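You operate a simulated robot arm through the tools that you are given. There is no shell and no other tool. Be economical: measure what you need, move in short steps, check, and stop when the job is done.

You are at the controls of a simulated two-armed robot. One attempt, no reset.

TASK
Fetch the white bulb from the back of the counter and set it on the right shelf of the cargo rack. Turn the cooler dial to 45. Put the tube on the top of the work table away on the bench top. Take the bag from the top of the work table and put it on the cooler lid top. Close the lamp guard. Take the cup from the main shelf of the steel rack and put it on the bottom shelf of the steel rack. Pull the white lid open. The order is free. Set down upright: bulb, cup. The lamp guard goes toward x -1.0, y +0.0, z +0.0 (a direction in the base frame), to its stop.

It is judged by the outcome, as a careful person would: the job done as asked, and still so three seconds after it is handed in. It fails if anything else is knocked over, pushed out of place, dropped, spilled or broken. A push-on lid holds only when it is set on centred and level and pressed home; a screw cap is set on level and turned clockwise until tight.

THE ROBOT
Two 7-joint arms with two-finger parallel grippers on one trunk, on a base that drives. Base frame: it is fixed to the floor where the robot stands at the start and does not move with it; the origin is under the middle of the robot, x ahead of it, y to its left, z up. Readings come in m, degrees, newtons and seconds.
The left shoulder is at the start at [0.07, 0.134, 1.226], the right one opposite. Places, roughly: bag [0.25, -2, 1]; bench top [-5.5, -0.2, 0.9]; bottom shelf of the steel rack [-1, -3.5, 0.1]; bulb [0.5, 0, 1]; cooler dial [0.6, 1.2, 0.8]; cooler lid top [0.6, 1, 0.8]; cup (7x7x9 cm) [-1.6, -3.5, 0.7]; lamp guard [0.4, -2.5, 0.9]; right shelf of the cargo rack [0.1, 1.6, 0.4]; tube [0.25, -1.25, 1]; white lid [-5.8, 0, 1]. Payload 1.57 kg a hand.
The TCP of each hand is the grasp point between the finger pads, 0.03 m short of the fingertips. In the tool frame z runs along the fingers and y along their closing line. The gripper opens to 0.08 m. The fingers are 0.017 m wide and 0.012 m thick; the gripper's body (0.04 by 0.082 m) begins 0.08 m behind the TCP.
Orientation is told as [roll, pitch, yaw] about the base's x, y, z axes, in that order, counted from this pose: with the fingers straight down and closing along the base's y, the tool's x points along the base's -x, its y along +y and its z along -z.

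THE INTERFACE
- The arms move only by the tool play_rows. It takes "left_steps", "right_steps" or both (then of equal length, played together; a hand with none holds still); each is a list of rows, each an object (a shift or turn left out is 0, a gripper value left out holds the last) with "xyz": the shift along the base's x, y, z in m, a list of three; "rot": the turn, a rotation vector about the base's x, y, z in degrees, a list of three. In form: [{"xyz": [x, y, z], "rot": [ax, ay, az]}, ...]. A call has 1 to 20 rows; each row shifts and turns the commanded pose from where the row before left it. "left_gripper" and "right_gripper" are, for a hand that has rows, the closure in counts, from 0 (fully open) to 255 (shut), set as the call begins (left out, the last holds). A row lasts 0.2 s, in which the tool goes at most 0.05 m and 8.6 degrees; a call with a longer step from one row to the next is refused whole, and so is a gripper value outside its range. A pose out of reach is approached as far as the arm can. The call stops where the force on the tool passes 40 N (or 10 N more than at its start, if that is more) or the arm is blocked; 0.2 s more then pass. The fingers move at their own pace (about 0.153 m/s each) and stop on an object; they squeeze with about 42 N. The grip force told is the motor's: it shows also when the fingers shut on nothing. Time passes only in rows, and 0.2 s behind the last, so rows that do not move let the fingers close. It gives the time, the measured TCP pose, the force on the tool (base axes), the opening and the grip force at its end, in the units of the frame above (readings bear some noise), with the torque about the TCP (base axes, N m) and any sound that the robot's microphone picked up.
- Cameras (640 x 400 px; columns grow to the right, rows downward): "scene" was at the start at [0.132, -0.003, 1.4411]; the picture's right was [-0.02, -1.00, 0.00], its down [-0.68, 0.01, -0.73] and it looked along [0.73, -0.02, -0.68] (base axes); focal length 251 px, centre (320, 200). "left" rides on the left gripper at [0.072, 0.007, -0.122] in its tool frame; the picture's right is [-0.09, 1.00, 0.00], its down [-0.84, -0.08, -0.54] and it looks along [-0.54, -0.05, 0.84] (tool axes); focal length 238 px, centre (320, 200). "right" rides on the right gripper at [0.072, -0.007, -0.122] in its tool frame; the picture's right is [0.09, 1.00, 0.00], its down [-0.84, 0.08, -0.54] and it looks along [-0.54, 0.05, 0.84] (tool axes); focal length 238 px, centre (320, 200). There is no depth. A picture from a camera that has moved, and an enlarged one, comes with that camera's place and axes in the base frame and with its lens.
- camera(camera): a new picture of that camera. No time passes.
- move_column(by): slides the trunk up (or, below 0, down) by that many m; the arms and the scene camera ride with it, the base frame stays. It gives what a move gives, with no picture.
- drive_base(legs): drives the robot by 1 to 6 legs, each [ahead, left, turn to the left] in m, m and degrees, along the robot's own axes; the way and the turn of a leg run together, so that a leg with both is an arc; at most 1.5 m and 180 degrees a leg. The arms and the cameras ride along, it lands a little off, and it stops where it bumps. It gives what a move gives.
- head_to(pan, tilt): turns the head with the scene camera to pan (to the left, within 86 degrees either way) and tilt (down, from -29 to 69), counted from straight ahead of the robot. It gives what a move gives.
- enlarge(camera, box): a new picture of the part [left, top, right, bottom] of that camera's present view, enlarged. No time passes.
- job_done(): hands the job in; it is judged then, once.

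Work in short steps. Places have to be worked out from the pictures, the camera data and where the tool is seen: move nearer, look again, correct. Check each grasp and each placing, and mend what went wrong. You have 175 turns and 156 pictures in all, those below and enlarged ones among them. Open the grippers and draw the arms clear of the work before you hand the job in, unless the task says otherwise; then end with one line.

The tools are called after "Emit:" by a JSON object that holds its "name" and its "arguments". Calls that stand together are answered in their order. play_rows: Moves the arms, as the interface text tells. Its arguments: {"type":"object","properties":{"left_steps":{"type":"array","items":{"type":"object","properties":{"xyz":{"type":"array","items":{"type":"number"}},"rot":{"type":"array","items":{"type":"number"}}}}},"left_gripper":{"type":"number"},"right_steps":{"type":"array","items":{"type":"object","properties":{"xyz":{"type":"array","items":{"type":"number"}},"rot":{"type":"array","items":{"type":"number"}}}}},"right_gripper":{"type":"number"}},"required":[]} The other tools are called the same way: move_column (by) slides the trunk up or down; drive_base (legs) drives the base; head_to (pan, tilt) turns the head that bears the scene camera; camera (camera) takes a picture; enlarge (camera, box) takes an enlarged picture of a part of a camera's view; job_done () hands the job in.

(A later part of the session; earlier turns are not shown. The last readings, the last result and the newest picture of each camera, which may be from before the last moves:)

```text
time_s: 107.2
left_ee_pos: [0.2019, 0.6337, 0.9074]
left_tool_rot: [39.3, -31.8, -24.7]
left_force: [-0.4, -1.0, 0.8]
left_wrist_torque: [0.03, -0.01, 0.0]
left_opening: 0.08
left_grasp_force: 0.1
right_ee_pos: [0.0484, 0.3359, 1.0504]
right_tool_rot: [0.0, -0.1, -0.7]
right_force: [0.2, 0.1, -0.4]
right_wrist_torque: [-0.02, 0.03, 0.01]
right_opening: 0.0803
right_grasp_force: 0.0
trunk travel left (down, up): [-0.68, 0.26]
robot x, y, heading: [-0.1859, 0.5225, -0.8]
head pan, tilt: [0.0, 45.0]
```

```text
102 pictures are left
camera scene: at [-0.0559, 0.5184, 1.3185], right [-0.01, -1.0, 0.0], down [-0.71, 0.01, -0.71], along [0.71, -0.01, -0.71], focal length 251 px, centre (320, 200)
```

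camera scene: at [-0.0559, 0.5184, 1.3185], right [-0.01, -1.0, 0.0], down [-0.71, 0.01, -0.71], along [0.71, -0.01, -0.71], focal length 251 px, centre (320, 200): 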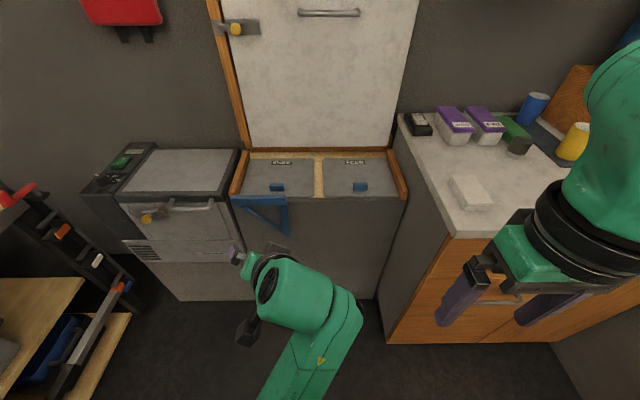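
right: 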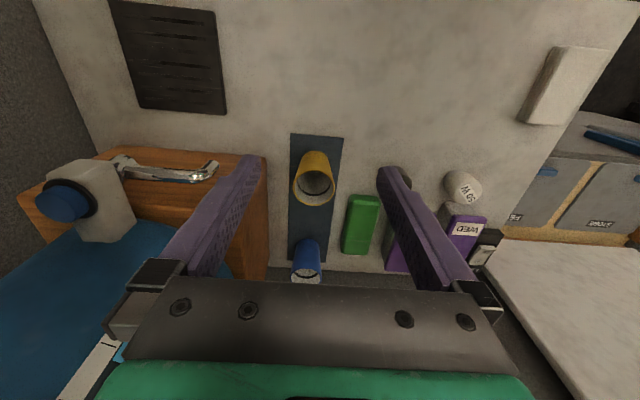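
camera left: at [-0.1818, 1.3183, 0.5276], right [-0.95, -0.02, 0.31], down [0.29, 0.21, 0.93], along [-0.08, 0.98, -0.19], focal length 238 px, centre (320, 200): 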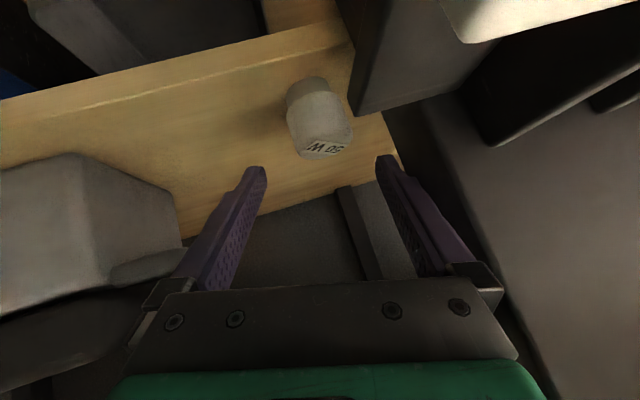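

The cooler is the left unit with a small control panel; the store/feed box's blue handle guards are right of it. First unwind the left hand to vertical while moving up and forward a bit.

Emit:
{"name": "play_rows", "arguments": {"left_steps": [{"xyz": [0.02, 0.01, 0.03]}, {"xyz": [0.02, 0.01, 0.03], "rot": [-4.45, 5.4, 1.67]}, {"xyz": [0.01, 0.01, 0.03], "rot": [-4.45, 5.4, 1.67]}, {"xyz": [0.01, 0.01, 0.02], "rot": [-4.45, 5.4, 1.67]}, {"xyz": [0.0, 0.0, 0.02], "rot": [-4.45, 5.4, 1.67]}, {"xyz": [0.0, 0, 0.02], "rot": [-4.45, 5.4, 1.67]}, {"rot": [-4.45, 5.4, 1.67]}, {"rot": [-4.45, 5.4, 1.67]}, {}]}}

Emit:
{"name": "enlarge", "arguments": {"camera": "scene", "box": [80, 120, 240, 220]}}

```text
time_s: 107.9
left_ee_pos: [0.2401, 0.7002, 0.9484]
left_tool_rot: [45.8, -23.0, -23.3]
left_force: [-0.3, -0.1, -0.2]
left_wrist_torque: [-0.02, -0.01, 0.0]
left_opening: 0.0797
left_grasp_force: 0.0
left hand out of reach, approached as far as the arm can: row 3
right_ee_pos: [0.0488, 0.3374, 1.05]
right_tool_rot: [0.0, 0.0, -0.7]
right_force: [0.0, -0.9, -0.4]
right_wrist_torque: [0.01, -0.01, 0.0]
right_opening: 0.0799
right_grasp_force: 0.0
trunk travel left (down, up): [-0.68, 0.26]
robot x, y, heading: [-0.1858, 0.5205, -0.8]
head pan, tilt: [0.0, 45.0]
stopped in row 3 (left hand): the arm was blocked; the commanded pose is now the measured one
```

```text
4.00 times, centred on (160, 170) of scene
camera zoom: at [-0.0541, 0.519, 1.3182], right [-0.01, -1.0, 0.0], down [-0.71, 0.01, -0.71], along [0.71, -0.01, -0.71], focal length 1004 px, centre (960, 320)
```

zoom: 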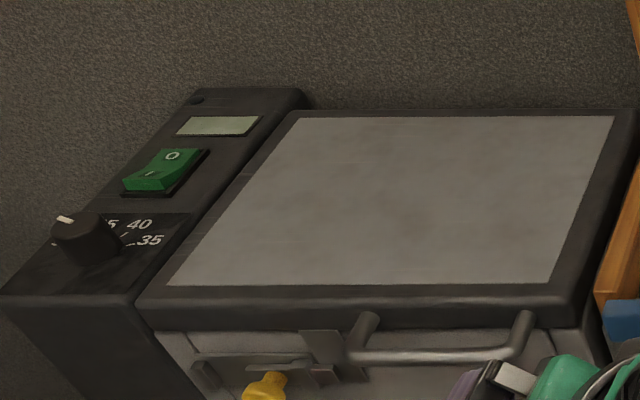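

The left wrist is stuck at a joint limit. Try translating the hand outward/up only, then look.

Emit:
{"name": "play_rows", "arguments": {"left_steps": [{"xyz": [0.0, -0.02, 0.04]}, {"xyz": [0.0, -0.02, 0.04]}, {"xyz": [0.0, -0.02, 0.04]}, {"xyz": [0.03, -0.01, 0.03]}, {"xyz": [0.04, 0, 0.02]}, {"xyz": [0.04, 0, 0]}, {}]}}

Emit:
{"name": "head_to", "arguments": {"pan": 25, "tilt": 45}}

Emit:
{"name": "camera", "arguments": {"camera": "scene"}}

```text
time_s: 108.5
left_ee_pos: [0.2404, 0.7174, 1.0071]
left_tool_rot: [57.8, -18.1, -22.9]
left_force: [-0.9, -0.2, 0.6]
left_wrist_torque: [-0.04, -0.01, -0.01]
left_opening: 0.0798
left_grasp_force: 0.1
left hand out of reach, approached as far as the arm can: row 2
right_ee_pos: [0.0479, 0.3357, 1.0506]
right_tool_rot: [0.1, -0.1, -0.6]
right_force: [0.4, 1.3, 0.4]
right_wrist_torque: [0.01, -0.01, 0.03]
right_opening: 0.08
right_grasp_force: 0.0
trunk travel left (down, up): [-0.68, 0.26]
robot x, y, heading: [-0.1849, 0.5224, -0.9]
head pan, tilt: [0.0, 45.0]
stopped in row 2 (left hand): the arm was blocked; the commanded pose is now the measured one
```

```text
time_s: 109.3
left_ee_pos: [0.24, 0.7182, 1.0068]
left_tool_rot: [57.8, -18.1, -23.1]
left_force: [-0.8, -0.3, -0.3]
left_wrist_torque: [0.05, -0.02, 0.03]
left_opening: 0.0801
left_grasp_force: 0.2
right_ee_pos: [0.0481, 0.336, 1.0516]
right_tool_rot: [0.1, 0.0, -0.7]
right_force: [-1.4, -0.1, -0.4]
right_wrist_torque: [-0.01, 0.03, 0.0]
right_opening: 0.08
right_grasp_force: 0.0
trunk travel left (down, up): [-0.68, 0.26]
robot x, y, heading: [-0.1871, 0.522, -0.7]
head pan, tilt: [25.0, 45.0]
```

```text
100 pictures are left
camera scene: at [-0.0631, 0.5527, 1.3184], right [0.41, -0.91, 0.0], down [-0.64, -0.29, -0.71], along [0.64, 0.29, -0.71], focal length 251 px, centre (320, 200)
```

scene: 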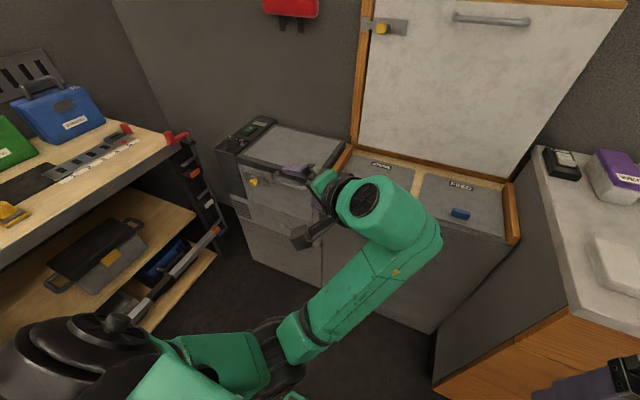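

The hand is bent far left relative to the forearm. Try swinging it back about its wrist (rotation with the wrist point roughly fixed).

Emit:
{"name": "play_rows", "arguments": {"left_steps": [{"rot": [-8, 0, 0], "xyz": [0, -0.0164, -0.0226]}, {"rot": [-8, 0, 0], "xyz": [0, -0.0194, -0.02]}, {"rot": [-8, 0, 0], "xyz": [0, -0.022, -0.0172]}, {"rot": [-8, 0, 0], "xyz": [0, -0.0242, -0.014]}, {"rot": [-8, 0, 0], "xyz": [0, -0.0259, -0.0104]}, {}]}}

Emit:
{"name": "camera", "arguments": {"camera": "scene"}}

```text
time_s: 110.0
left_ee_pos: [0.2416, 0.7218, 0.9636]
left_tool_rot: [51.7, -21.3, -18.4]
left_force: [-0.1, 0.4, -0.5]
left_wrist_torque: [0.0, 0.02, -0.02]
left_opening: 0.0799
left_grasp_force: 0.0
right_ee_pos: [0.0483, 0.3353, 1.0493]
right_tool_rot: [0.0, -0.1, -0.7]
right_force: [0.6, 0.9, 1.3]
right_wrist_torque: [0.0, 0.0, 0.02]
right_opening: 0.08
right_grasp_force: 0.2
trunk travel left (down, up): [-0.68, 0.26]
robot x, y, heading: [-0.1869, 0.5227, -0.7]
head pan, tilt: [25.0, 45.0]
stopped in row 3 (left hand): the arm was blocked; the commanded pose is now the measured one
```

```text
99 pictures are left
camera scene: at [-0.0634, 0.5527, 1.3185], right [0.41, -0.91, 0.0], down [-0.64, -0.29, -0.71], along [0.64, 0.29, -0.71], focal length 251 px, centre (320, 200)
```

scene: 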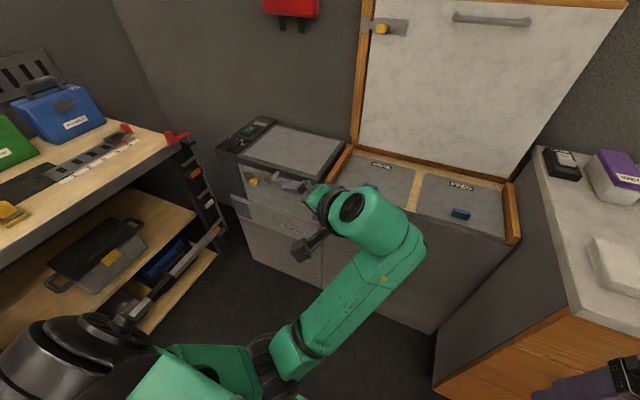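

Elbow hangs strongly flexed; try extending purely forward (+x) to unfold it.

Emit:
{"name": "play_rows", "arguments": {"left_steps": [{"xyz": [0.03, 0, 0.0]}, {"xyz": [0.03, 0, 0.0]}, {"xyz": [0.03, 0, 0.0]}, {"xyz": [0.03, 0, 0.0]}, {}]}}

```text
time_s: 111.2
left_ee_pos: [0.3628, 0.7227, 0.9646]
left_tool_rot: [51.6, -21.5, -18.3]
left_force: [-0.1, 0.9, -0.3]
left_wrist_torque: [-0.01, -0.02, 0.0]
left_opening: 0.08
left_grasp_force: 0.1
right_ee_pos: [0.0476, 0.3362, 1.0506]
right_tool_rot: [0.0, -0.2, -0.7]
right_force: [0.7, -0.2, 0.3]
right_wrist_torque: [0.0, 0.0, 0.02]
right_opening: 0.0799
right_grasp_force: 0.1
trunk travel left (down, up): [-0.68, 0.26]
robot x, y, heading: [-0.1902, 0.5225, -0.7]
head pan, tilt: [25.0, 45.0]
```

That worked. Now rotate toward vertical with the arm extended.

Emit:
{"name": "play_rows", "arguments": {"left_steps": [{"rot": [-5.9, 3.45, 0.82], "xyz": [0.01, 0, 0.01]}, {"rot": [-5.9, 3.45, 0.82], "xyz": [0.01, 0, 0.01]}, {"rot": [-5.9, 3.45, 0.82], "xyz": [0, 0, 0.01]}, {"rot": [-5.9, 3.45, 0.82], "xyz": [0, 0, 0.01]}, {"rot": [-5.9, 3.45, 0.82], "xyz": [0, 0, 0.01]}, {"rot": [-5.9, 3.45, 0.82], "xyz": [0, 0, 0.01]}, {"rot": [-5.9, 3.45, 0.82]}, {"rot": [-5.9, 3.45, 0.82]}, {}]}}

```text
time_s: 113.2
left_ee_pos: [0.3846, 0.7219, 1.0239]
left_tool_rot: [-0.2, -0.4, -0.6]
left_force: [0.2, -0.1, -0.6]
left_wrist_torque: [0.02, 0.0, 0.01]
left_opening: 0.0801
left_grasp_force: 0.1
left hand out of reach, approached as far as the arm can: row 6
right_ee_pos: [0.0473, 0.3366, 1.0504]
right_tool_rot: [0.2, -0.1, -0.7]
right_force: [0.0, 0.2, -0.6]
right_wrist_torque: [0.03, 0.0, 0.01]
right_opening: 0.0799
right_grasp_force: 0.1
trunk travel left (down, up): [-0.68, 0.26]
robot x, y, heading: [-0.1902, 0.5229, -0.9]
head pan, tilt: [25.0, 45.0]
```

Left hand is vertical again. Strafe left so the left hand comes above the cooler's dial.

Emit:
{"name": "drive_base", "arguments": {"legs": [[0, 0.5, 0.9], [0.1, 0, 0]]}}

Emit:
{"name": "camera", "arguments": {"camera": "scene"}}

Emit:
{"name": "camera", "arguments": {"camera": "left"}}

```text
time_s: 116.9
left_ee_pos: [0.482, 1.2429, 1.0246]
left_tool_rot: [-0.2, -0.5, 0.6]
left_force: [-0.1, -0.2, -0.8]
left_wrist_torque: [-0.02, 0.0, 0.0]
left_opening: 0.08
left_grasp_force: 0.1
right_ee_pos: [0.1514, 0.8485, 1.0494]
right_tool_rot: [0.1, -0.1, 0.4]
right_force: [-0.1, -0.5, 0.4]
right_wrist_torque: [-0.02, -0.01, 0.01]
right_opening: 0.0801
right_grasp_force: 0.0
trunk travel left (down, up): [-0.68, 0.26]
robot x, y, heading: [-0.0828, 1.0314, 0.3]
head pan, tilt: [25.0, 45.0]
```

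```text
98 pictures are left
camera scene: at [0.0367, 1.0632, 1.3186], right [0.43, -0.9, 0.0], down [-0.64, -0.3, -0.71], along [0.64, 0.3, -0.71], focal length 251 px, centre (320, 200)
```

scene: 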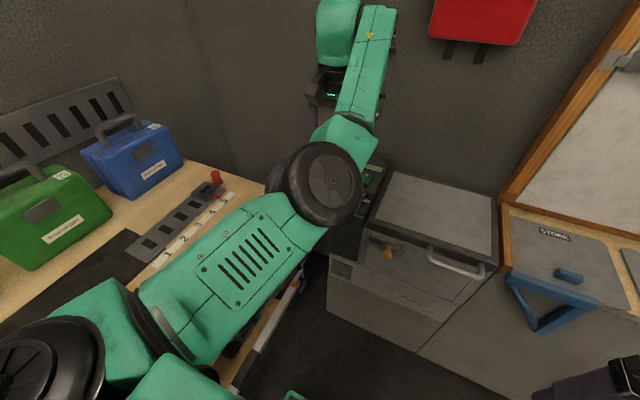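

```text
97 pictures are left
camera left: at [0.4101, 1.248, 1.1454], right [0.08, 1.0, 0.0], down [0.83, -0.07, 0.55], along [0.55, -0.05, -0.84], focal length 238 px, centre (320, 200)
```

left: 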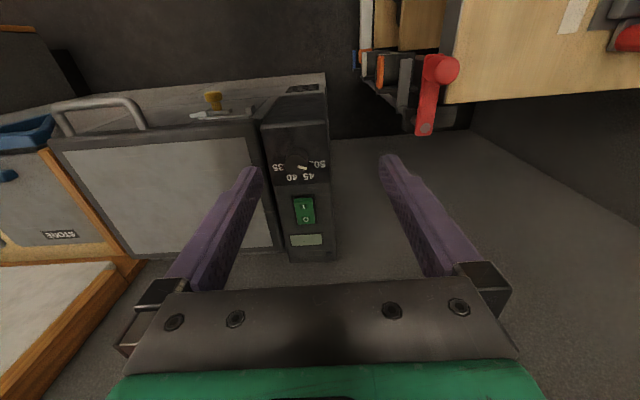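

Zoom in on the dial from the hand camera.

Emit:
{"name": "enlarge", "arguments": {"camera": "left", "box": [250, 80, 370, 270]}}

```text
2.11 times, centred on (310, 175) of left
camera zoom: at [0.4101, 1.248, 1.1454], right [0.08, 1.0, 0.0], down [0.83, -0.07, 0.55], along [0.55, -0.05, -0.84], focal length 502 px, centre (341, 253)
```

zoom: 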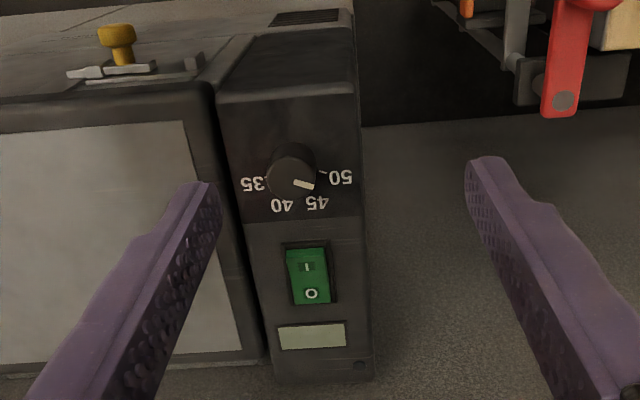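

Dial near (0.555, 1.202). Move the hand right above it.

Emit:
{"name": "play_rows", "arguments": {"left_steps": [{"xyz": [0.03, -0.02, -0.02]}, {"xyz": [0.03, -0.015, -0.02]}, {"xyz": [0.013, -0.006, -0.03]}, {}]}}

Emit:
{"name": "enlarge", "arguments": {"camera": "left", "box": [220, 80, 420, 270]}}

```text
time_s: 117.9
left_ee_pos: [0.5274, 1.2271, 1.0009]
left_tool_rot: [-0.9, -3.0, 2.8]
left_force: [-0.4, -0.2, 0.1]
left_wrist_torque: [0.01, -0.04, -0.01]
left_opening: 0.08
left_grasp_force: 0.1
left hand out of reach, approached as far as the arm can: row 2, 3
right_ee_pos: [0.1522, 0.8478, 1.0501]
right_tool_rot: [0.1, -0.1, 0.4]
right_force: [-0.2, 0.5, -0.1]
right_wrist_torque: [-0.01, 0.02, -0.02]
right_opening: 0.0799
right_grasp_force: 0.0
trunk travel left (down, up): [-0.68, 0.26]
robot x, y, heading: [-0.0874, 1.0283, 0.7]
head pan, tilt: [25.0, 45.0]
```

```text
2.11 times, centred on (320, 175) of left
camera zoom: at [0.4496, 1.2309, 1.119], right [0.04, 1.0, -0.01], down [0.81, -0.03, 0.59], along [0.58, -0.03, -0.81], focal length 502 px, centre (320, 253)
```

zoom: 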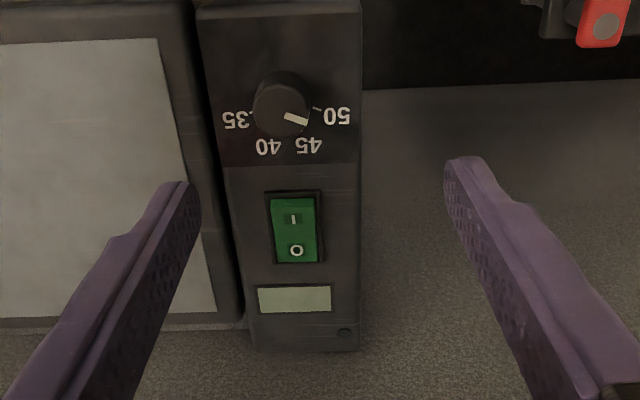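

Arm is at full reach; pull it in 10 cm and drive 0.13 m ahead.

Emit:
{"name": "play_rows", "arguments": {"left_steps": [{"xyz": [-0.04, 0, 0]}, {"xyz": [-0.04, 0, 0]}, {"xyz": [-0.04, 0, 0]}, {}]}}

Emit:
{"name": "drive_base", "arguments": {"legs": [[0.13, 0, 0]]}}

Emit:
{"name": "enlarge", "arguments": {"camera": "left", "box": [220, 80, 420, 270]}}

```text
time_s: 118.9
left_ee_pos: [0.471, 1.238, 0.9678]
left_tool_rot: [-0.2, -0.5, 0.7]
left_force: [-0.4, 0.3, 0.2]
left_wrist_torque: [0.02, 0.0, 0.0]
left_opening: 0.0798
left_grasp_force: 0.1
left hand out of reach, approached as far as the arm can: row 2, 3
right_ee_pos: [0.1514, 0.8462, 1.05]
right_tool_rot: [0.2, -0.1, 0.3]
right_force: [-0.4, 0.1, 0.4]
right_wrist_torque: [-0.01, 0.03, 0.0]
right_opening: 0.0802
right_grasp_force: 0.1
trunk travel left (down, up): [-0.68, 0.26]
robot x, y, heading: [-0.0875, 1.028, 0.6]
head pan, tilt: [25.0, 45.0]
```

```text
time_s: 120.2
left_ee_pos: [0.5992, 1.2398, 0.9678]
left_tool_rot: [-0.1, -0.7, 0.5]
left_force: [1.1, -0.1, -0.4]
left_wrist_torque: [0.01, -0.02, -0.04]
left_opening: 0.0801
left_grasp_force: 0.0
right_ee_pos: [0.2805, 0.849, 1.05]
right_tool_rot: [0.0, -0.2, 0.3]
right_force: [-0.4, 0.2, 0.1]
right_wrist_torque: [-0.01, 0.03, 0.01]
right_opening: 0.0799
right_grasp_force: 0.1
trunk travel left (down, up): [-0.68, 0.26]
robot x, y, heading: [0.0452, 1.0293, 0.1]
head pan, tilt: [25.0, 45.0]
```

```text
2.11 times, centred on (320, 175) of left
camera zoom: at [0.5269, 1.2453, 1.0888], right [0.08, 1.0, 0.0], down [0.83, -0.07, 0.55], along [0.55, -0.05, -0.83], focal length 502 px, centre (320, 253)
```

zoom: 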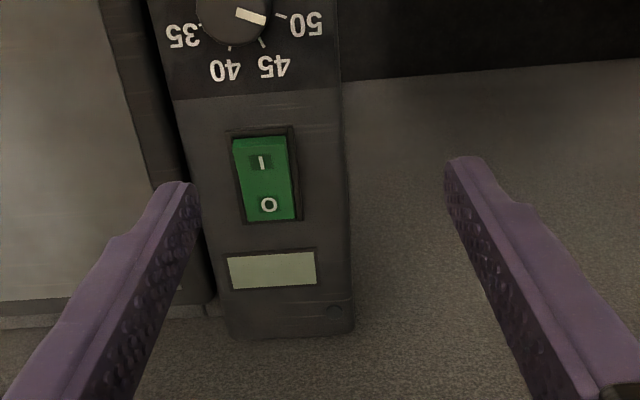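

The knob points at 50; ticks are ~42° apart, so it needs about -42° about z (clockwise from above). Knob at about (0.562, 1.198). Move above, pre-turn +20°, part-close fingers.

Emit:
{"name": "play_rows", "arguments": {"left_steps": [{"xyz": [-0.012, -0.014, -0.02], "rot": [0, 0, 7]}, {"xyz": [-0.012, -0.014, -0.03], "rot": [0, 0, 7]}, {"xyz": [-0.013, -0.014, -0.03], "rot": [0, 0, 7]}, {}], "left_gripper": 83}}

Emit:
{"name": "camera", "arguments": {"camera": "left"}}

```text
time_s: 121.2
left_ee_pos: [0.5808, 1.2033, 0.8815]
left_tool_rot: [-0.1, -0.6, 21.6]
left_force: [0.2, -0.7, 0.2]
left_wrist_torque: [0.01, -0.03, -0.02]
left_opening: 0.0538
left_grasp_force: 0.1
left hand out of reach, approached as far as the arm can: row 1, 2
right_ee_pos: [0.2811, 0.8484, 1.0494]
right_tool_rot: [0.0, -0.1, 0.4]
right_force: [-0.6, 1.4, 0.5]
right_wrist_torque: [-0.03, 0.02, 0.01]
right_opening: 0.0801
right_grasp_force: 0.0
trunk travel left (down, up): [-0.68, 0.26]
robot x, y, heading: [0.0445, 1.0319, 0.4]
head pan, tilt: [25.0, 45.0]
```

```text
93 pictures are left
camera left: at [0.5112, 1.182, 1.0037], right [-0.28, 0.96, 0.0], down [0.8, 0.24, 0.55], along [0.53, 0.15, -0.83], focal length 238 px, centre (320, 200)
```

left: 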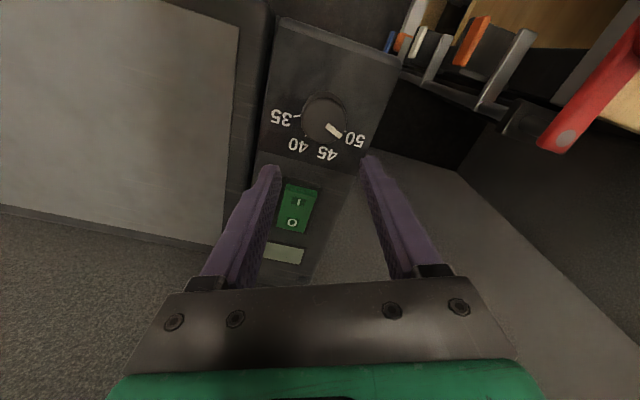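

Knob computed at (0.564, 1.200). Shift and descend to z≈0.83, then check.

Emit:
{"name": "play_rows", "arguments": {"left_steps": [{"xyz": [-0.009, -0.002, -0.02]}, {"xyz": [-0.008, -0.002, -0.02]}, {"xyz": [0, 0, -0.01]}, {}]}}

Emit:
{"name": "camera", "arguments": {"camera": "left"}}

```text
time_s: 122.2
left_ee_pos: [0.5661, 1.2132, 0.8403]
left_tool_rot: [0.4, -1.8, 22.9]
left_force: [0.2, -0.4, -0.2]
left_wrist_torque: [0.02, 0.01, 0.0]
left_opening: 0.0543
left_grasp_force: 0.1
right_ee_pos: [0.2802, 0.8501, 1.0509]
right_tool_rot: [0.0, -0.1, 0.4]
right_force: [0.2, -1.1, -0.1]
right_wrist_torque: [0.03, -0.02, 0.02]
right_opening: 0.0801
right_grasp_force: 0.0
trunk travel left (down, up): [-0.68, 0.26]
robot x, y, heading: [0.044, 1.031, 0.6]
head pan, tilt: [25.0, 45.0]
```

```text
92 pictures are left
camera left: at [0.4959, 1.1886, 0.9596], right [-0.3, 0.95, 0.01], down [0.79, 0.25, 0.57], along [0.54, 0.18, -0.82], focal length 238 px, centre (320, 200)
```

left: 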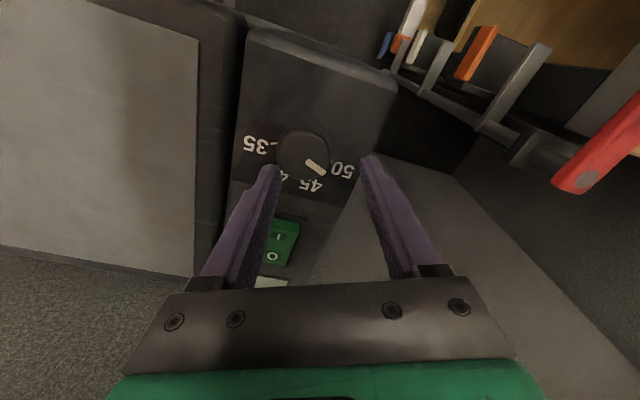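

Need 14 mm in -y; try with the arm.

Emit:
{"name": "play_rows", "arguments": {"left_steps": [{"xyz": [0, -0.007, 0]}, {"xyz": [0, -0.007, 0]}, {}]}}

Emit:
{"name": "head_to", "arguments": {"pan": 40, "tilt": 40}}

Emit:
{"name": "camera", "arguments": {"camera": "scene"}}

```text
time_s: 123.0
left_ee_pos: [0.5686, 1.2024, 0.8393]
left_tool_rot: [0.4, -1.8, 23.2]
left_force: [-0.8, -0.1, -0.7]
left_wrist_torque: [0.01, -0.01, -0.02]
left_opening: 0.0541
left_grasp_force: 0.1
right_ee_pos: [0.2815, 0.8494, 1.0507]
right_tool_rot: [0.0, -0.1, 0.4]
right_force: [-0.4, 0.7, -0.1]
right_wrist_torque: [-0.03, 0.06, 0.04]
right_opening: 0.0799
right_grasp_force: 0.0
trunk travel left (down, up): [-0.68, 0.26]
robot x, y, heading: [0.0445, 1.0295, 0.4]
head pan, tilt: [25.0, 45.0]
```

```text
time_s: 123.8
left_ee_pos: [0.5677, 1.2039, 0.8386]
left_tool_rot: [0.9, -1.7, 23.1]
left_force: [0.3, -0.4, 1.5]
left_wrist_torque: [-0.01, 0.03, 0.01]
left_opening: 0.0539
left_grasp_force: 0.1
right_ee_pos: [0.2821, 0.8501, 1.0504]
right_tool_rot: [0.0, -0.1, 0.4]
right_force: [0.3, 0.2, -0.2]
right_wrist_torque: [0.01, -0.01, 0.0]
right_opening: 0.08
right_grasp_force: 0.0
trunk travel left (down, up): [-0.68, 0.26]
robot x, y, heading: [0.0427, 1.0307, 0.5]
head pan, tilt: [40.0, 40.0]
```

```text
91 pictures are left
camera scene: at [0.1574, 1.0841, 1.3257], right [0.65, -0.76, 0.0], down [-0.49, -0.42, -0.77], along [0.58, 0.5, -0.64], focal length 251 px, centre (320, 200)
```

scene: 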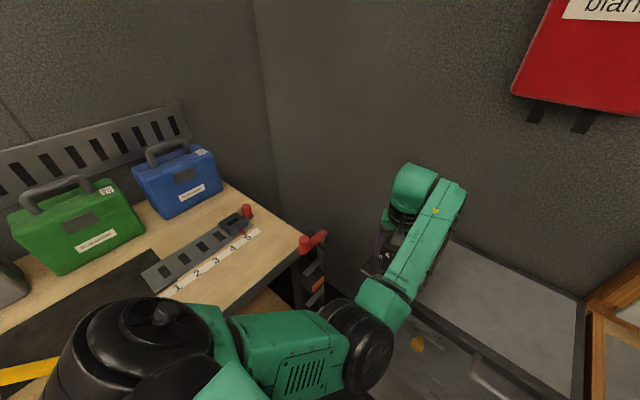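

Now at (0.568, 1.203); shift -4 mm in y and descend to ~0.812.

Emit:
{"name": "play_rows", "arguments": {"left_steps": [{"xyz": [-0.001, -0.003, -0.01]}, {"xyz": [0, 0, -0.01]}, {"xyz": [0, 0, -0.007]}, {}]}}

Emit:
{"name": "camera", "arguments": {"camera": "left"}}

```text
time_s: 125.0
left_ee_pos: [0.5721, 1.2036, 0.8217]
left_tool_rot: [0.6, -3.5, 23.4]
left_force: [-4.6, -1.1, 9.6]
left_wrist_torque: [-0.34, 0.09, -0.27]
left_opening: 0.0532
left_grasp_force: 0.0
right_ee_pos: [0.2799, 0.849, 1.05]
right_tool_rot: [0.2, -0.3, 0.4]
right_force: [0.0, 0.9, 0.5]
right_wrist_torque: [0.01, -0.01, 0.01]
right_opening: 0.08
right_grasp_force: 0.0
trunk travel left (down, up): [-0.68, 0.26]
robot x, y, heading: [0.0412, 1.0292, 0.4]
head pan, tilt: [40.0, 40.0]
stopped in row 4 (left hand): the force on the tool passed its limit (the readings are from after the stop); the commanded pose is now the measured one
```

```text
90 pictures are left
camera left: at [0.4987, 1.177, 0.9394], right [-0.31, 0.95, 0.02], down [0.77, 0.24, 0.59], along [0.56, 0.2, -0.81], focal length 238 px, centre (320, 200)
```

left: 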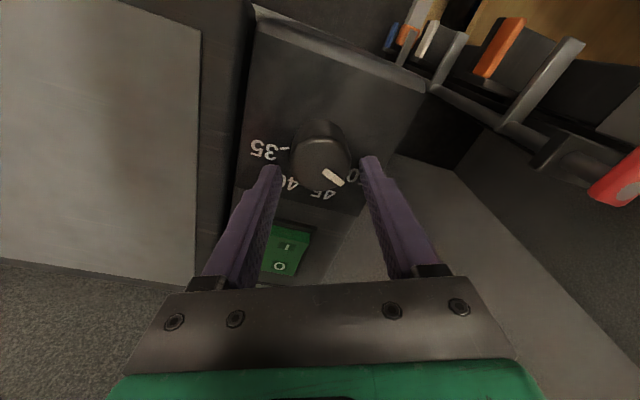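

Fingertips touch the panel (z≈0.79), so the knob centre is at x≈0.556. Lift 3 mm and shift back 15 mm.

Emit:
{"name": "play_rows", "arguments": {"left_steps": [{"xyz": [0, 0, 0.004]}, {"xyz": [-0.008, -0.003, 0], "rot": [0, 2.5, 0]}, {"xyz": [-0.008, -0.003, 0]}, {}]}}

Emit:
{"name": "camera", "arguments": {"camera": "left"}}

```text
time_s: 126.0
left_ee_pos: [0.5625, 1.2102, 0.8297]
left_tool_rot: [1.9, -1.9, 24.4]
left_force: [0.7, -0.8, -1.0]
left_wrist_torque: [-0.01, -0.04, 0.0]
left_opening: 0.0538
left_grasp_force: 0.0
right_ee_pos: [0.2817, 0.8498, 1.0497]
right_tool_rot: [-0.1, -0.1, 0.4]
right_force: [-0.4, -0.3, -0.1]
right_wrist_torque: [-0.01, 0.01, 0.0]
right_opening: 0.0799
right_grasp_force: 0.1
trunk travel left (down, up): [-0.68, 0.26]
robot x, y, heading: [0.0391, 1.0278, 0.4]
head pan, tilt: [40.0, 40.0]
```

```text
89 pictures are left
camera left: at [0.4933, 1.1801, 0.95], right [-0.33, 0.94, 0.04], down [0.78, 0.25, 0.57], along [0.53, 0.21, -0.82], focal length 238 px, centre (320, 200)
```

left: 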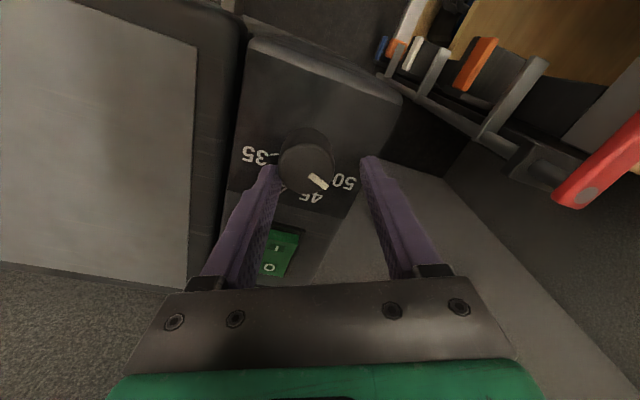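

The +20° yaw seems to bring the arm to a limit. Undo the yaw (lifting a bit) and re-centre.

Emit:
{"name": "play_rows", "arguments": {"left_steps": [{"xyz": [0, 0, 0.015]}, {"rot": [-0.5, 0.5, -8]}, {"rot": [-0.5, 0.5, -8]}, {"rot": [-0.5, 0.5, -8]}, {"xyz": [0, -0.006, 0]}, {"xyz": [-0.003, -0.006, 0]}, {}]}}

Emit:
{"name": "camera", "arguments": {"camera": "left"}}

```text
time_s: 127.6
left_ee_pos: [0.5575, 1.205, 0.8403]
left_tool_rot: [1.9, 0.7, 0.9]
left_force: [0.4, 0.7, 0.0]
left_wrist_torque: [0.01, 0.0, 0.0]
left_opening: 0.0541
left_grasp_force: 0.1
right_ee_pos: [0.2818, 0.8488, 1.0497]
right_tool_rot: [0.1, -0.1, 0.4]
right_force: [-0.7, 0.5, 0.3]
right_wrist_torque: [0.02, 0.0, 0.04]
right_opening: 0.0798
right_grasp_force: 0.0
trunk travel left (down, up): [-0.68, 0.26]
robot x, y, heading: [0.0401, 1.0328, 0.3]
head pan, tilt: [40.0, 40.0]
```

```text
88 pictures are left
camera left: at [0.4881, 1.2055, 0.963], right [0.08, 1.0, 0.03], down [0.84, -0.08, 0.53], along [0.53, -0.01, -0.85], focal length 238 px, centre (320, 200)
```

left: 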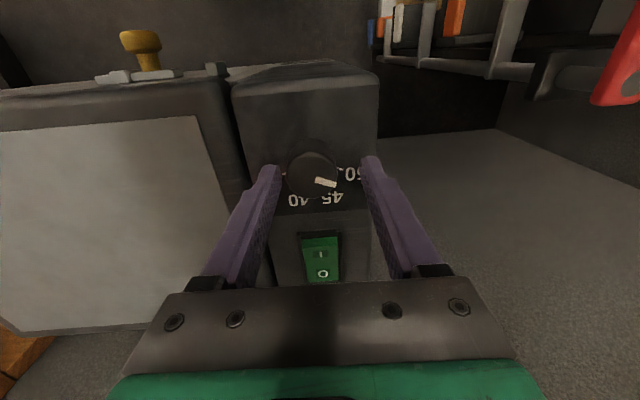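

Better. Shift -4 mm y, +2 mm x, and descend to 0.824.

Emit:
{"name": "play_rows", "arguments": {"left_steps": [{"xyz": [0.002, -0.004, 0], "rot": [-1.5, -0.7, 0]}, {"xyz": [0, 0, -0.008]}, {"xyz": [0, 0, -0.007]}, {}]}}

Emit:
{"name": "enlarge", "arguments": {"camera": "left", "box": [220, 90, 420, 270]}}

```text
time_s: 128.6
left_ee_pos: [0.5635, 1.1974, 0.8283]
left_tool_rot: [-0.1, -0.8, 0.6]
left_force: [-0.1, 0.2, -0.1]
left_wrist_torque: [0.0, -0.02, -0.01]
left_opening: 0.0541
left_grasp_force: 0.2
right_ee_pos: [0.2822, 0.849, 1.0495]
right_tool_rot: [-0.1, -0.1, 0.4]
right_force: [-0.3, 0.7, 0.3]
right_wrist_torque: [-0.01, -0.01, -0.02]
right_opening: 0.08
right_grasp_force: 0.1
trunk travel left (down, up): [-0.68, 0.26]
robot x, y, heading: [0.0463, 1.0273, 0.1]
head pan, tilt: [40.0, 40.0]
```

```text
2.22 times, centred on (320, 180) of left
camera zoom: at [0.4911, 1.2027, 0.9507], right [0.08, 1.0, 0.0], down [0.83, -0.07, 0.55], along [0.55, -0.05, -0.83], focal length 530 px, centre (320, 244)
```

zoom: 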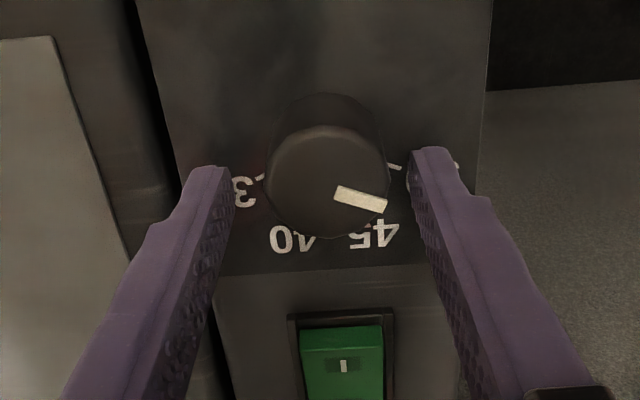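

Centred. Lower 3 mm and close on the knob.

Emit:
{"name": "play_rows", "arguments": {"left_steps": [{"xyz": [-0.001, 0, -0.003]}, {}]}}

Emit:
{"name": "play_rows", "arguments": {"left_steps": [{}, {}, {}], "left_gripper": 255}}

Emit:
{"name": "play_rows", "arguments": {"left_steps": [{"rot": [0, 0, -6]}, {"rot": [0, 0, -6]}, {"rot": [0, 0, -6]}, {"rot": [0, 0, -6]}, {}]}}

Emit:
{"name": "enlarge", "arguments": {"camera": "left", "box": [220, 90, 420, 270]}}

```text
time_s: 129.2
left_ee_pos: [0.5632, 1.1986, 0.8265]
left_tool_rot: [0.0, -0.8, 0.7]
left_force: [-0.5, 0.0, 0.0]
left_wrist_torque: [0.01, -0.01, -0.04]
left_opening: 0.0537
left_grasp_force: 0.1
right_ee_pos: [0.2812, 0.8505, 1.0494]
right_tool_rot: [0.0, -0.1, 0.4]
right_force: [0.1, 0.7, 0.5]
right_wrist_torque: [-0.01, 0.02, 0.01]
right_opening: 0.08
right_grasp_force: 0.0
trunk travel left (down, up): [-0.68, 0.26]
robot x, y, heading: [0.0451, 1.0277, 0.4]
head pan, tilt: [40.0, 40.0]
```

```text
time_s: 130.0
left_ee_pos: [0.5617, 1.1999, 0.8257]
left_tool_rot: [0.4, -0.8, 0.6]
left_force: [10.6, 3.9, 17.9]
left_wrist_torque: [-0.96, 0.54, -0.03]
left_opening: 0.0357
left_grasp_force: 42.1
right_ee_pos: [0.2817, 0.8495, 1.051]
right_tool_rot: [0.0, -0.1, 0.4]
right_force: [0.2, -0.2, -0.5]
right_wrist_torque: [0.0, 0.03, -0.04]
right_opening: 0.08
right_grasp_force: 0.0
trunk travel left (down, up): [-0.68, 0.26]
robot x, y, heading: [0.0422, 1.0285, 0.5]
head pan, tilt: [40.0, 40.0]
```

```text
time_s: 130.6
left_ee_pos: [0.5615, 1.2, 0.8264]
left_tool_rot: [0.5, -0.4, -9.0]
left_force: [0.5, 11.6, -5.9]
left_wrist_torque: [-0.37, -0.94, -0.05]
left_opening: 0.0357
left_grasp_force: 42.4
right_ee_pos: [0.2839, 0.852, 1.049]
right_tool_rot: [0.0, -0.1, 0.5]
right_force: [-0.3, -0.4, -0.7]
right_wrist_torque: [0.03, 0.03, -0.03]
right_opening: 0.08
right_grasp_force: 0.1
trunk travel left (down, up): [-0.68, 0.26]
robot x, y, heading: [0.0454, 1.0251, 0.7]
head pan, tilt: [40.0, 40.0]
stopped in row 2 (left hand): the force on the tool passed its limit (the readings are from after the stop); the commanded pose is now the measured one
```

```text
2.22 times, centred on (320, 180) of left
camera zoom: at [0.4918, 1.2151, 0.9477], right [0.25, 0.97, 0.01], down [0.81, -0.21, 0.55], along [0.53, -0.13, -0.84], focal length 530 px, centre (320, 244)
```

zoom: 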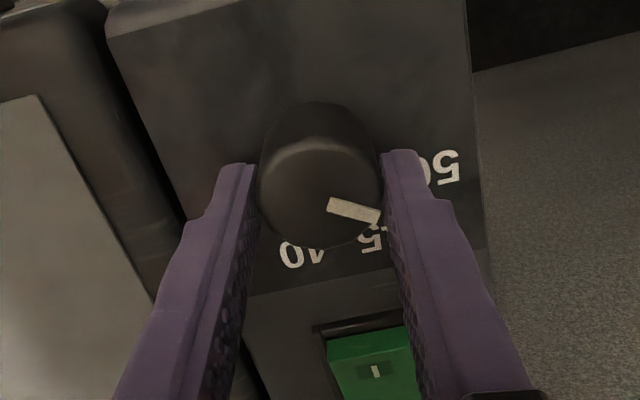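

The knob turns with the hand (9° so far). Continue in slower steps.

Emit:
{"name": "play_rows", "arguments": {"left_steps": [{"rot": [0, 0, -3]}, {"rot": [0, 0, -3]}, {"rot": [0, 0, -3]}, {"rot": [0, 0, -3]}, {"rot": [0, 0, -3]}, {}]}}

Emit:
{"name": "enlarge", "arguments": {"camera": "left", "box": [220, 90, 420, 270]}}

```text
time_s: 131.9
left_ee_pos: [0.5613, 1.1977, 0.8269]
left_tool_rot: [0.0, -0.6, -24.4]
left_force: [-1.2, 18.8, -6.1]
left_wrist_torque: [0.3, 0.82, -0.11]
left_opening: 0.0356
left_grasp_force: 42.2
right_ee_pos: [0.2834, 0.8549, 1.0504]
right_tool_rot: [-0.2, -0.1, 0.6]
right_force: [0.0, 0.7, -0.3]
right_wrist_torque: [-0.01, -0.03, 0.02]
right_opening: 0.0798
right_grasp_force: 0.0
trunk travel left (down, up): [-0.68, 0.26]
robot x, y, heading: [0.0446, 1.0317, 0.8]
head pan, tilt: [40.0, 40.0]
```

```text
2.22 times, centred on (320, 180) of left
camera zoom: at [0.4989, 1.2334, 0.9478], right [0.5, 0.87, 0.0], down [0.72, -0.41, 0.55], along [0.48, -0.27, -0.83], focal length 530 px, centre (320, 244)
```

zoom: 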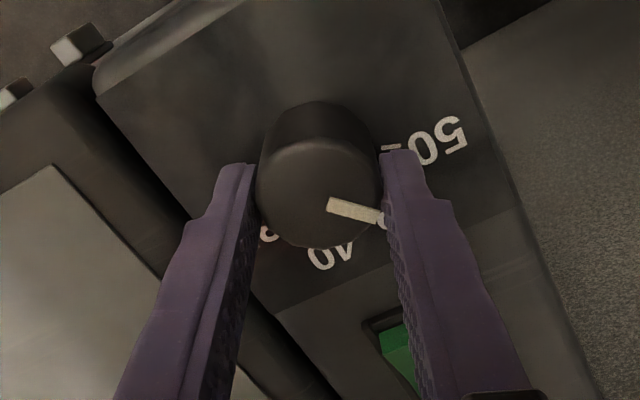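

Good; 25° done. Continue another ~17°.

Emit:
{"name": "play_rows", "arguments": {"left_steps": [{"rot": [0, 0, -3], "xyz": [0, 0.001, 0]}, {"rot": [0, 0, -3], "xyz": [0, 0.001, 0]}, {"rot": [0, 0, -3]}, {"rot": [0, 0, -3]}, {"rot": [0, 0, -3]}, {"rot": [0, 0, -2]}, {}]}}

Emit:
{"name": "enlarge", "arguments": {"camera": "left", "box": [220, 90, 420, 270]}}

```text
time_s: 133.6
left_ee_pos: [0.5612, 1.1973, 0.827]
left_tool_rot: [0.0, -0.6, -41.5]
left_force: [-9.6, 2.9, -16.9]
left_wrist_torque: [0.37, -0.14, -0.03]
left_opening: 0.0359
left_grasp_force: 42.4
right_ee_pos: [0.2836, 0.8527, 1.0497]
right_tool_rot: [-0.1, -0.1, 0.7]
right_force: [0.7, -0.9, -0.1]
right_wrist_torque: [-0.01, 0.0, -0.02]
right_opening: 0.0799
right_grasp_force: 0.1
trunk travel left (down, up): [-0.68, 0.26]
robot x, y, heading: [0.0444, 1.0329, 0.8]
head pan, tilt: [40.0, 40.0]
```

```text
2.22 times, centred on (320, 180) of left
camera zoom: at [0.5116, 1.2495, 0.9477], right [0.73, 0.69, 0.0], down [0.57, -0.61, 0.55], along [0.38, -0.4, -0.83], focal length 530 px, centre (320, 244)
```

zoom: 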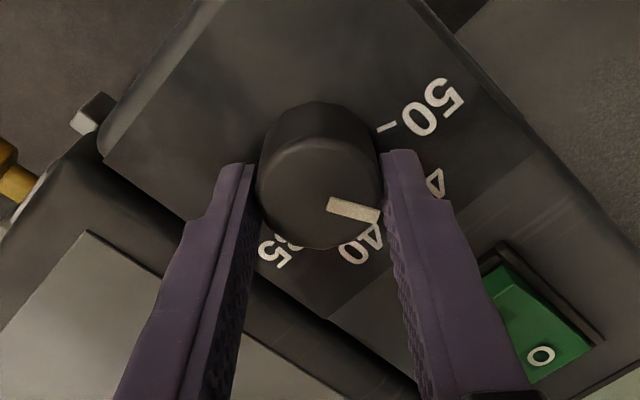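

Pointer appears aimed at 45 now. Release, lift and check from above.

Emit:
{"name": "play_rows", "arguments": {"left_steps": [{}, {}], "left_gripper": 83}}

Emit:
{"name": "play_rows", "arguments": {"left_steps": [{"xyz": [0, 0, 0.02]}, {"xyz": [0, 0, 0.04]}, {"xyz": [0.02, 0, 0.04], "rot": [0, 0, 8]}, {"xyz": [0.02, 0, 0.03], "rot": [0, 0, 8]}, {"rot": [0, 0, 8]}, {"rot": [0, 0, 8]}, {"rot": [0, 0, 8]}, {}]}}

Emit:
{"name": "enlarge", "arguments": {"camera": "left", "box": [220, 20, 400, 200]}}

```text
time_s: 134.2
left_ee_pos: [0.562, 1.1943, 0.8291]
left_tool_rot: [0.3, -0.8, -41.4]
left_force: [0.8, 0.0, 0.7]
left_wrist_torque: [0.0, 0.02, 0.02]
left_opening: 0.0541
left_grasp_force: 0.1
right_ee_pos: [0.2831, 0.8508, 1.0501]
right_tool_rot: [0.0, 0.0, 0.6]
right_force: [-0.1, 0.6, -0.6]
right_wrist_torque: [0.03, 0.01, 0.0]
right_opening: 0.0799
right_grasp_force: 0.1
trunk travel left (down, up): [-0.68, 0.26]
robot x, y, heading: [0.0433, 1.0277, 0.6]
head pan, tilt: [40.0, 40.0]
```

```text
time_s: 135.9
left_ee_pos: [0.6189, 1.2001, 0.9464]
left_tool_rot: [0.2, -0.6, -1.3]
left_force: [-0.2, 0.5, 0.1]
left_wrist_torque: [0.03, 0.03, 0.03]
left_opening: 0.054
left_grasp_force: 0.2
left hand out of reach, approached as far as the arm can: row 2
right_ee_pos: [0.2818, 0.8511, 1.0514]
right_tool_rot: [0.0, -0.1, 0.6]
right_force: [0.1, 0.7, -0.1]
right_wrist_torque: [-0.01, 0.01, 0.01]
right_opening: 0.0804
right_grasp_force: 0.1
trunk travel left (down, up): [-0.68, 0.26]
robot x, y, heading: [0.0423, 1.031, 0.8]
head pan, tilt: [40.0, 40.0]
```

```text
2.22 times, centred on (310, 110) of left
camera zoom: at [0.5465, 1.2072, 1.0678], right [0.11, 0.99, 0.01], down [0.83, -0.1, 0.55], along [0.55, -0.06, -0.83], focal length 530 px, centre (342, 400)
```

zoom: 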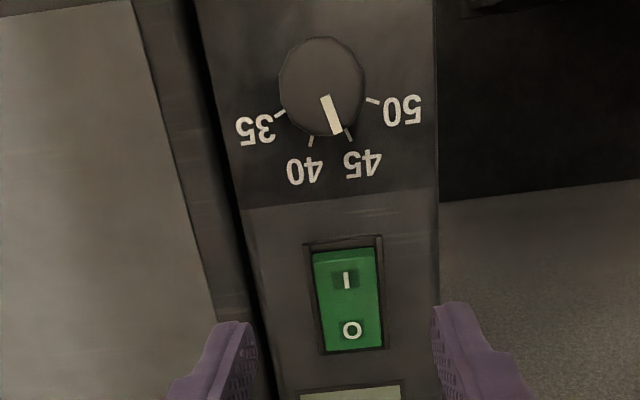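

The pointer overshoots 45 by about 15° (moved on release/lift). Re-grip and turn back ~+15°.

Emit:
{"name": "play_rows", "arguments": {"left_steps": [{"xyz": [-0.02, 0, -0.03], "rot": [0, 0, -4]}, {"xyz": [-0.02, 0, -0.03], "rot": [0, 0, -4]}, {"xyz": [-0.015, -0.001, -0.03]}, {"xyz": [-0.002, -0.001, -0.015]}, {}]}}

Emit:
{"name": "enlarge", "arguments": {"camera": "left", "box": [220, 90, 420, 270]}}

```text
time_s: 137.2
left_ee_pos: [0.5714, 1.2099, 0.8516]
left_tool_rot: [1.5, -2.4, -8.5]
left_force: [9.1, 2.1, 34.1]
left_wrist_torque: [-0.83, 0.05, 0.1]
left_opening: 0.05
left_grasp_force: 0.1
left hand out of reach, approached as far as the arm can: row 2
right_ee_pos: [0.2787, 0.8496, 1.0513]
right_tool_rot: [0.1, -0.3, 0.6]
right_force: [0.3, -0.7, 0.9]
right_wrist_torque: [0.03, -0.01, 0.02]
right_opening: 0.0801
right_grasp_force: 0.1
trunk travel left (down, up): [-0.68, 0.26]
robot x, y, heading: [0.0436, 1.0323, 0.8]
head pan, tilt: [40.0, 40.0]
```

```text
2.22 times, centred on (320, 180) of left
camera zoom: at [0.4968, 1.2239, 0.9713], right [0.24, 0.97, 0.03], down [0.79, -0.21, 0.57], along [0.56, -0.11, -0.82], focal length 530 px, centre (320, 244)
```

zoom: 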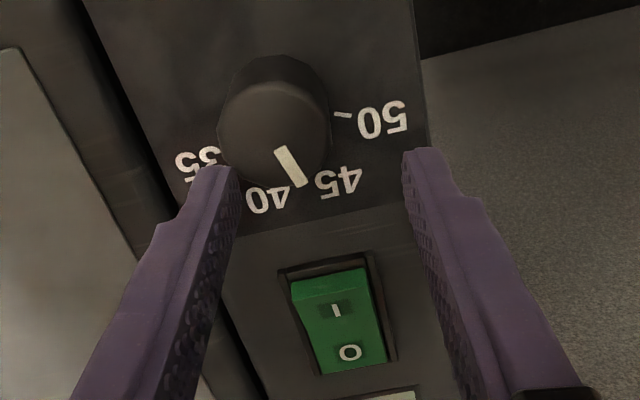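

A fingertip sits on the knob's edge. Raise 1.2 cm and re-centre (-12 mm x, -10 mm y).

Emit:
{"name": "play_rows", "arguments": {"left_steps": [{"xyz": [0, 0, 0.013]}, {"xyz": [-0.006, -0.006, 0], "rot": [-1.5, 2, 0]}, {"xyz": [-0.005, -0.006, 0]}, {}]}}

Emit:
{"name": "enlarge", "arguments": {"camera": "left", "box": [220, 90, 420, 270]}}

```text
time_s: 138.2
left_ee_pos: [0.5643, 1.1999, 0.849]
left_tool_rot: [-0.7, 0.7, -8.4]
left_force: [-0.1, -0.1, 0.0]
left_wrist_torque: [0.0, 0.0, -0.03]
left_opening: 0.0541
left_grasp_force: 0.1
left hand out of reach, approached as far as the arm can: row 2, 3
right_ee_pos: [0.2815, 0.8513, 1.0501]
right_tool_rot: [0.0, -0.1, 0.6]
right_force: [-0.4, -0.4, 0.1]
right_wrist_torque: [0.0, -0.04, 0.0]
right_opening: 0.0799
right_grasp_force: 0.2
trunk travel left (down, up): [-0.68, 0.26]
robot x, y, heading: [0.0412, 1.0282, 0.6]
head pan, tilt: [40.0, 40.0]
```

```text
2.22 times, centred on (320, 180) of left
camera zoom: at [0.4971, 1.2174, 0.9726], right [0.24, 0.97, -0.01], down [0.82, -0.19, 0.53], along [0.52, -0.14, -0.85], focal length 530 px, centre (320, 244)
```

zoom: 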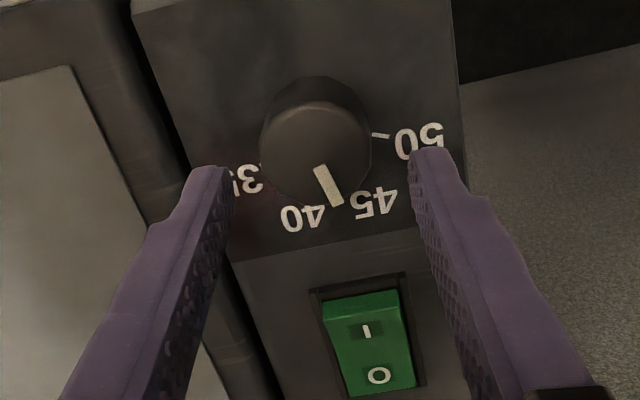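

Centred; descend to 0.828 and grip, then turn +15°.

Emit:
{"name": "play_rows", "arguments": {"left_steps": [{"xyz": [-0.001, 0, -0.008]}, {"xyz": [0, 0, -0.008]}, {"xyz": [0, 0, -0.006]}, {}]}}

Emit:
{"name": "play_rows", "arguments": {"left_steps": [{}, {}, {}], "left_gripper": 255}}

Emit:
{"name": "play_rows", "arguments": {"left_steps": [{"rot": [0, 0, 3]}, {"rot": [0, 0, 3]}, {"rot": [0, 0, 3]}, {"rot": [0, 0, 3]}, {"rot": [0, 0, 3]}, {}]}}

Emit:
{"name": "enlarge", "arguments": {"camera": "left", "box": [220, 90, 420, 270]}}

```text
time_s: 139.2
left_ee_pos: [0.5652, 1.1994, 0.8291]
left_tool_rot: [-0.7, 0.4, -8.3]
left_force: [-0.5, 0.9, 0.0]
left_wrist_torque: [0.01, -0.01, -0.03]
left_opening: 0.054
left_grasp_force: 0.0
right_ee_pos: [0.2809, 0.8492, 1.0506]
right_tool_rot: [0.1, -0.1, 0.5]
right_force: [0.1, -0.4, 0.2]
right_wrist_torque: [0.01, 0.01, 0.0]
right_opening: 0.0803
right_grasp_force: 0.1
trunk travel left (down, up): [-0.68, 0.26]
robot x, y, heading: [0.0465, 1.0283, 0.4]
head pan, tilt: [40.0, 40.0]
```

```text
time_s: 139.9
left_ee_pos: [0.565, 1.199, 0.8298]
left_tool_rot: [-0.3, 0.4, -8.5]
left_force: [7.7, -7.3, 10.9]
left_wrist_torque: [0.09, 0.03, 0.05]
left_opening: 0.0348
left_grasp_force: 42.2
right_ee_pos: [0.2823, 0.8486, 1.0491]
right_tool_rot: [0.1, 0.0, 0.5]
right_force: [-0.5, 0.4, 0.6]
right_wrist_torque: [0.03, -0.03, 0.0]
right_opening: 0.0802
right_grasp_force: 0.1
trunk travel left (down, up): [-0.68, 0.26]
robot x, y, heading: [0.0443, 1.0275, 1.0]
head pan, tilt: [40.0, 40.0]
```

```text
time_s: 141.3
left_ee_pos: [0.5629, 1.2011, 0.8277]
left_tool_rot: [-0.1, 0.4, 6.8]
left_force: [12.4, -25.8, 15.0]
left_wrist_torque: [-0.12, -0.52, 0.17]
left_opening: 0.0344
left_grasp_force: 41.7
right_ee_pos: [0.2827, 0.8451, 1.0499]
right_tool_rot: [0.4, -0.1, 0.5]
right_force: [-0.1, 0.3, 0.5]
right_wrist_torque: [0.01, -0.01, -0.02]
right_opening: 0.08
right_grasp_force: 0.0
trunk travel left (down, up): [-0.68, 0.26]
robot x, y, heading: [0.0423, 1.0306, 0.6]
head pan, tilt: [40.0, 40.0]
```

```text
2.22 times, centred on (320, 180) of left
camera zoom: at [0.4935, 1.198, 0.9502], right [-0.03, 1.0, 0.0], down [0.84, 0.02, 0.53], along [0.53, 0.01, -0.85], focal length 530 px, centre (320, 244)
```

zoom: 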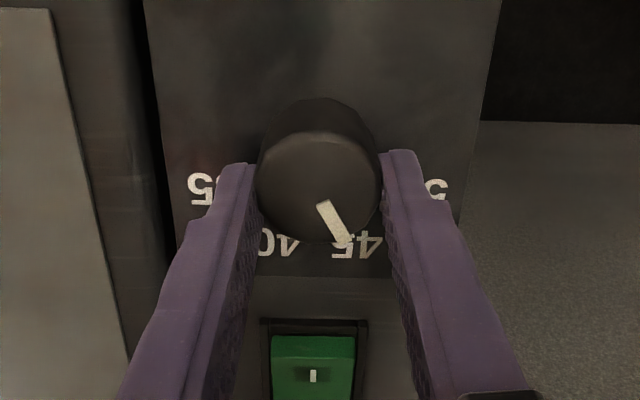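

Pointer now at about 45. Relieve the lateral force, then release and check before lifting.

Emit:
{"name": "play_rows", "arguments": {"left_steps": [{"xyz": [0.001, -0.002, 0]}, {}]}}

Emit:
{"name": "play_rows", "arguments": {"left_steps": [{}, {}, {}], "left_gripper": 70}}

Emit:
{"name": "enlarge", "arguments": {"camera": "left", "box": [220, 90, 420, 270]}}

```text
time_s: 141.9
left_ee_pos: [0.5632, 1.2007, 0.8279]
left_tool_rot: [-0.1, 0.5, 6.9]
left_force: [3.4, -18.8, 4.8]
left_wrist_torque: [0.26, -1.24, 0.1]
left_opening: 0.0345
left_grasp_force: 42.2
right_ee_pos: [0.2816, 0.8467, 1.0496]
right_tool_rot: [0.3, -0.1, 0.6]
right_force: [-0.5, 0.5, 0.2]
right_wrist_torque: [0.04, -0.01, 0.02]
right_opening: 0.0802
right_grasp_force: 0.0
trunk travel left (down, up): [-0.68, 0.26]
robot x, y, heading: [0.043, 1.0347, 0.5]
head pan, tilt: [40.0, 40.0]
```

```text
time_s: 142.8
left_ee_pos: [0.5649, 1.2047, 0.8269]
left_tool_rot: [-0.3, 0.6, 6.9]
left_force: [-0.3, 1.2, -0.6]
left_wrist_torque: [-0.02, 0.01, -0.03]
left_opening: 0.0581
left_grasp_force: 0.0
right_ee_pos: [0.2829, 0.8509, 1.051]
right_tool_rot: [-0.1, -0.1, 0.7]
right_force: [-0.7, 0.6, 0.8]
right_wrist_torque: [0.0, 0.0, 0.03]
right_opening: 0.08
right_grasp_force: 0.0
trunk travel left (down, up): [-0.68, 0.26]
robot x, y, heading: [0.0447, 1.0338, 0.6]
head pan, tilt: [40.0, 40.0]
```

```text
2.22 times, centred on (320, 180) of left
camera zoom: at [0.4943, 1.2026, 0.9492], right [-0.03, 1.0, -0.01], down [0.85, 0.03, 0.53], along [0.53, 0.01, -0.85], focal length 530 px, centre (320, 244)
```

zoom: 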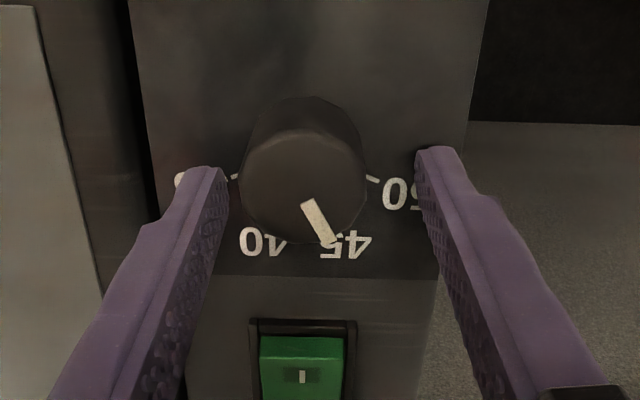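

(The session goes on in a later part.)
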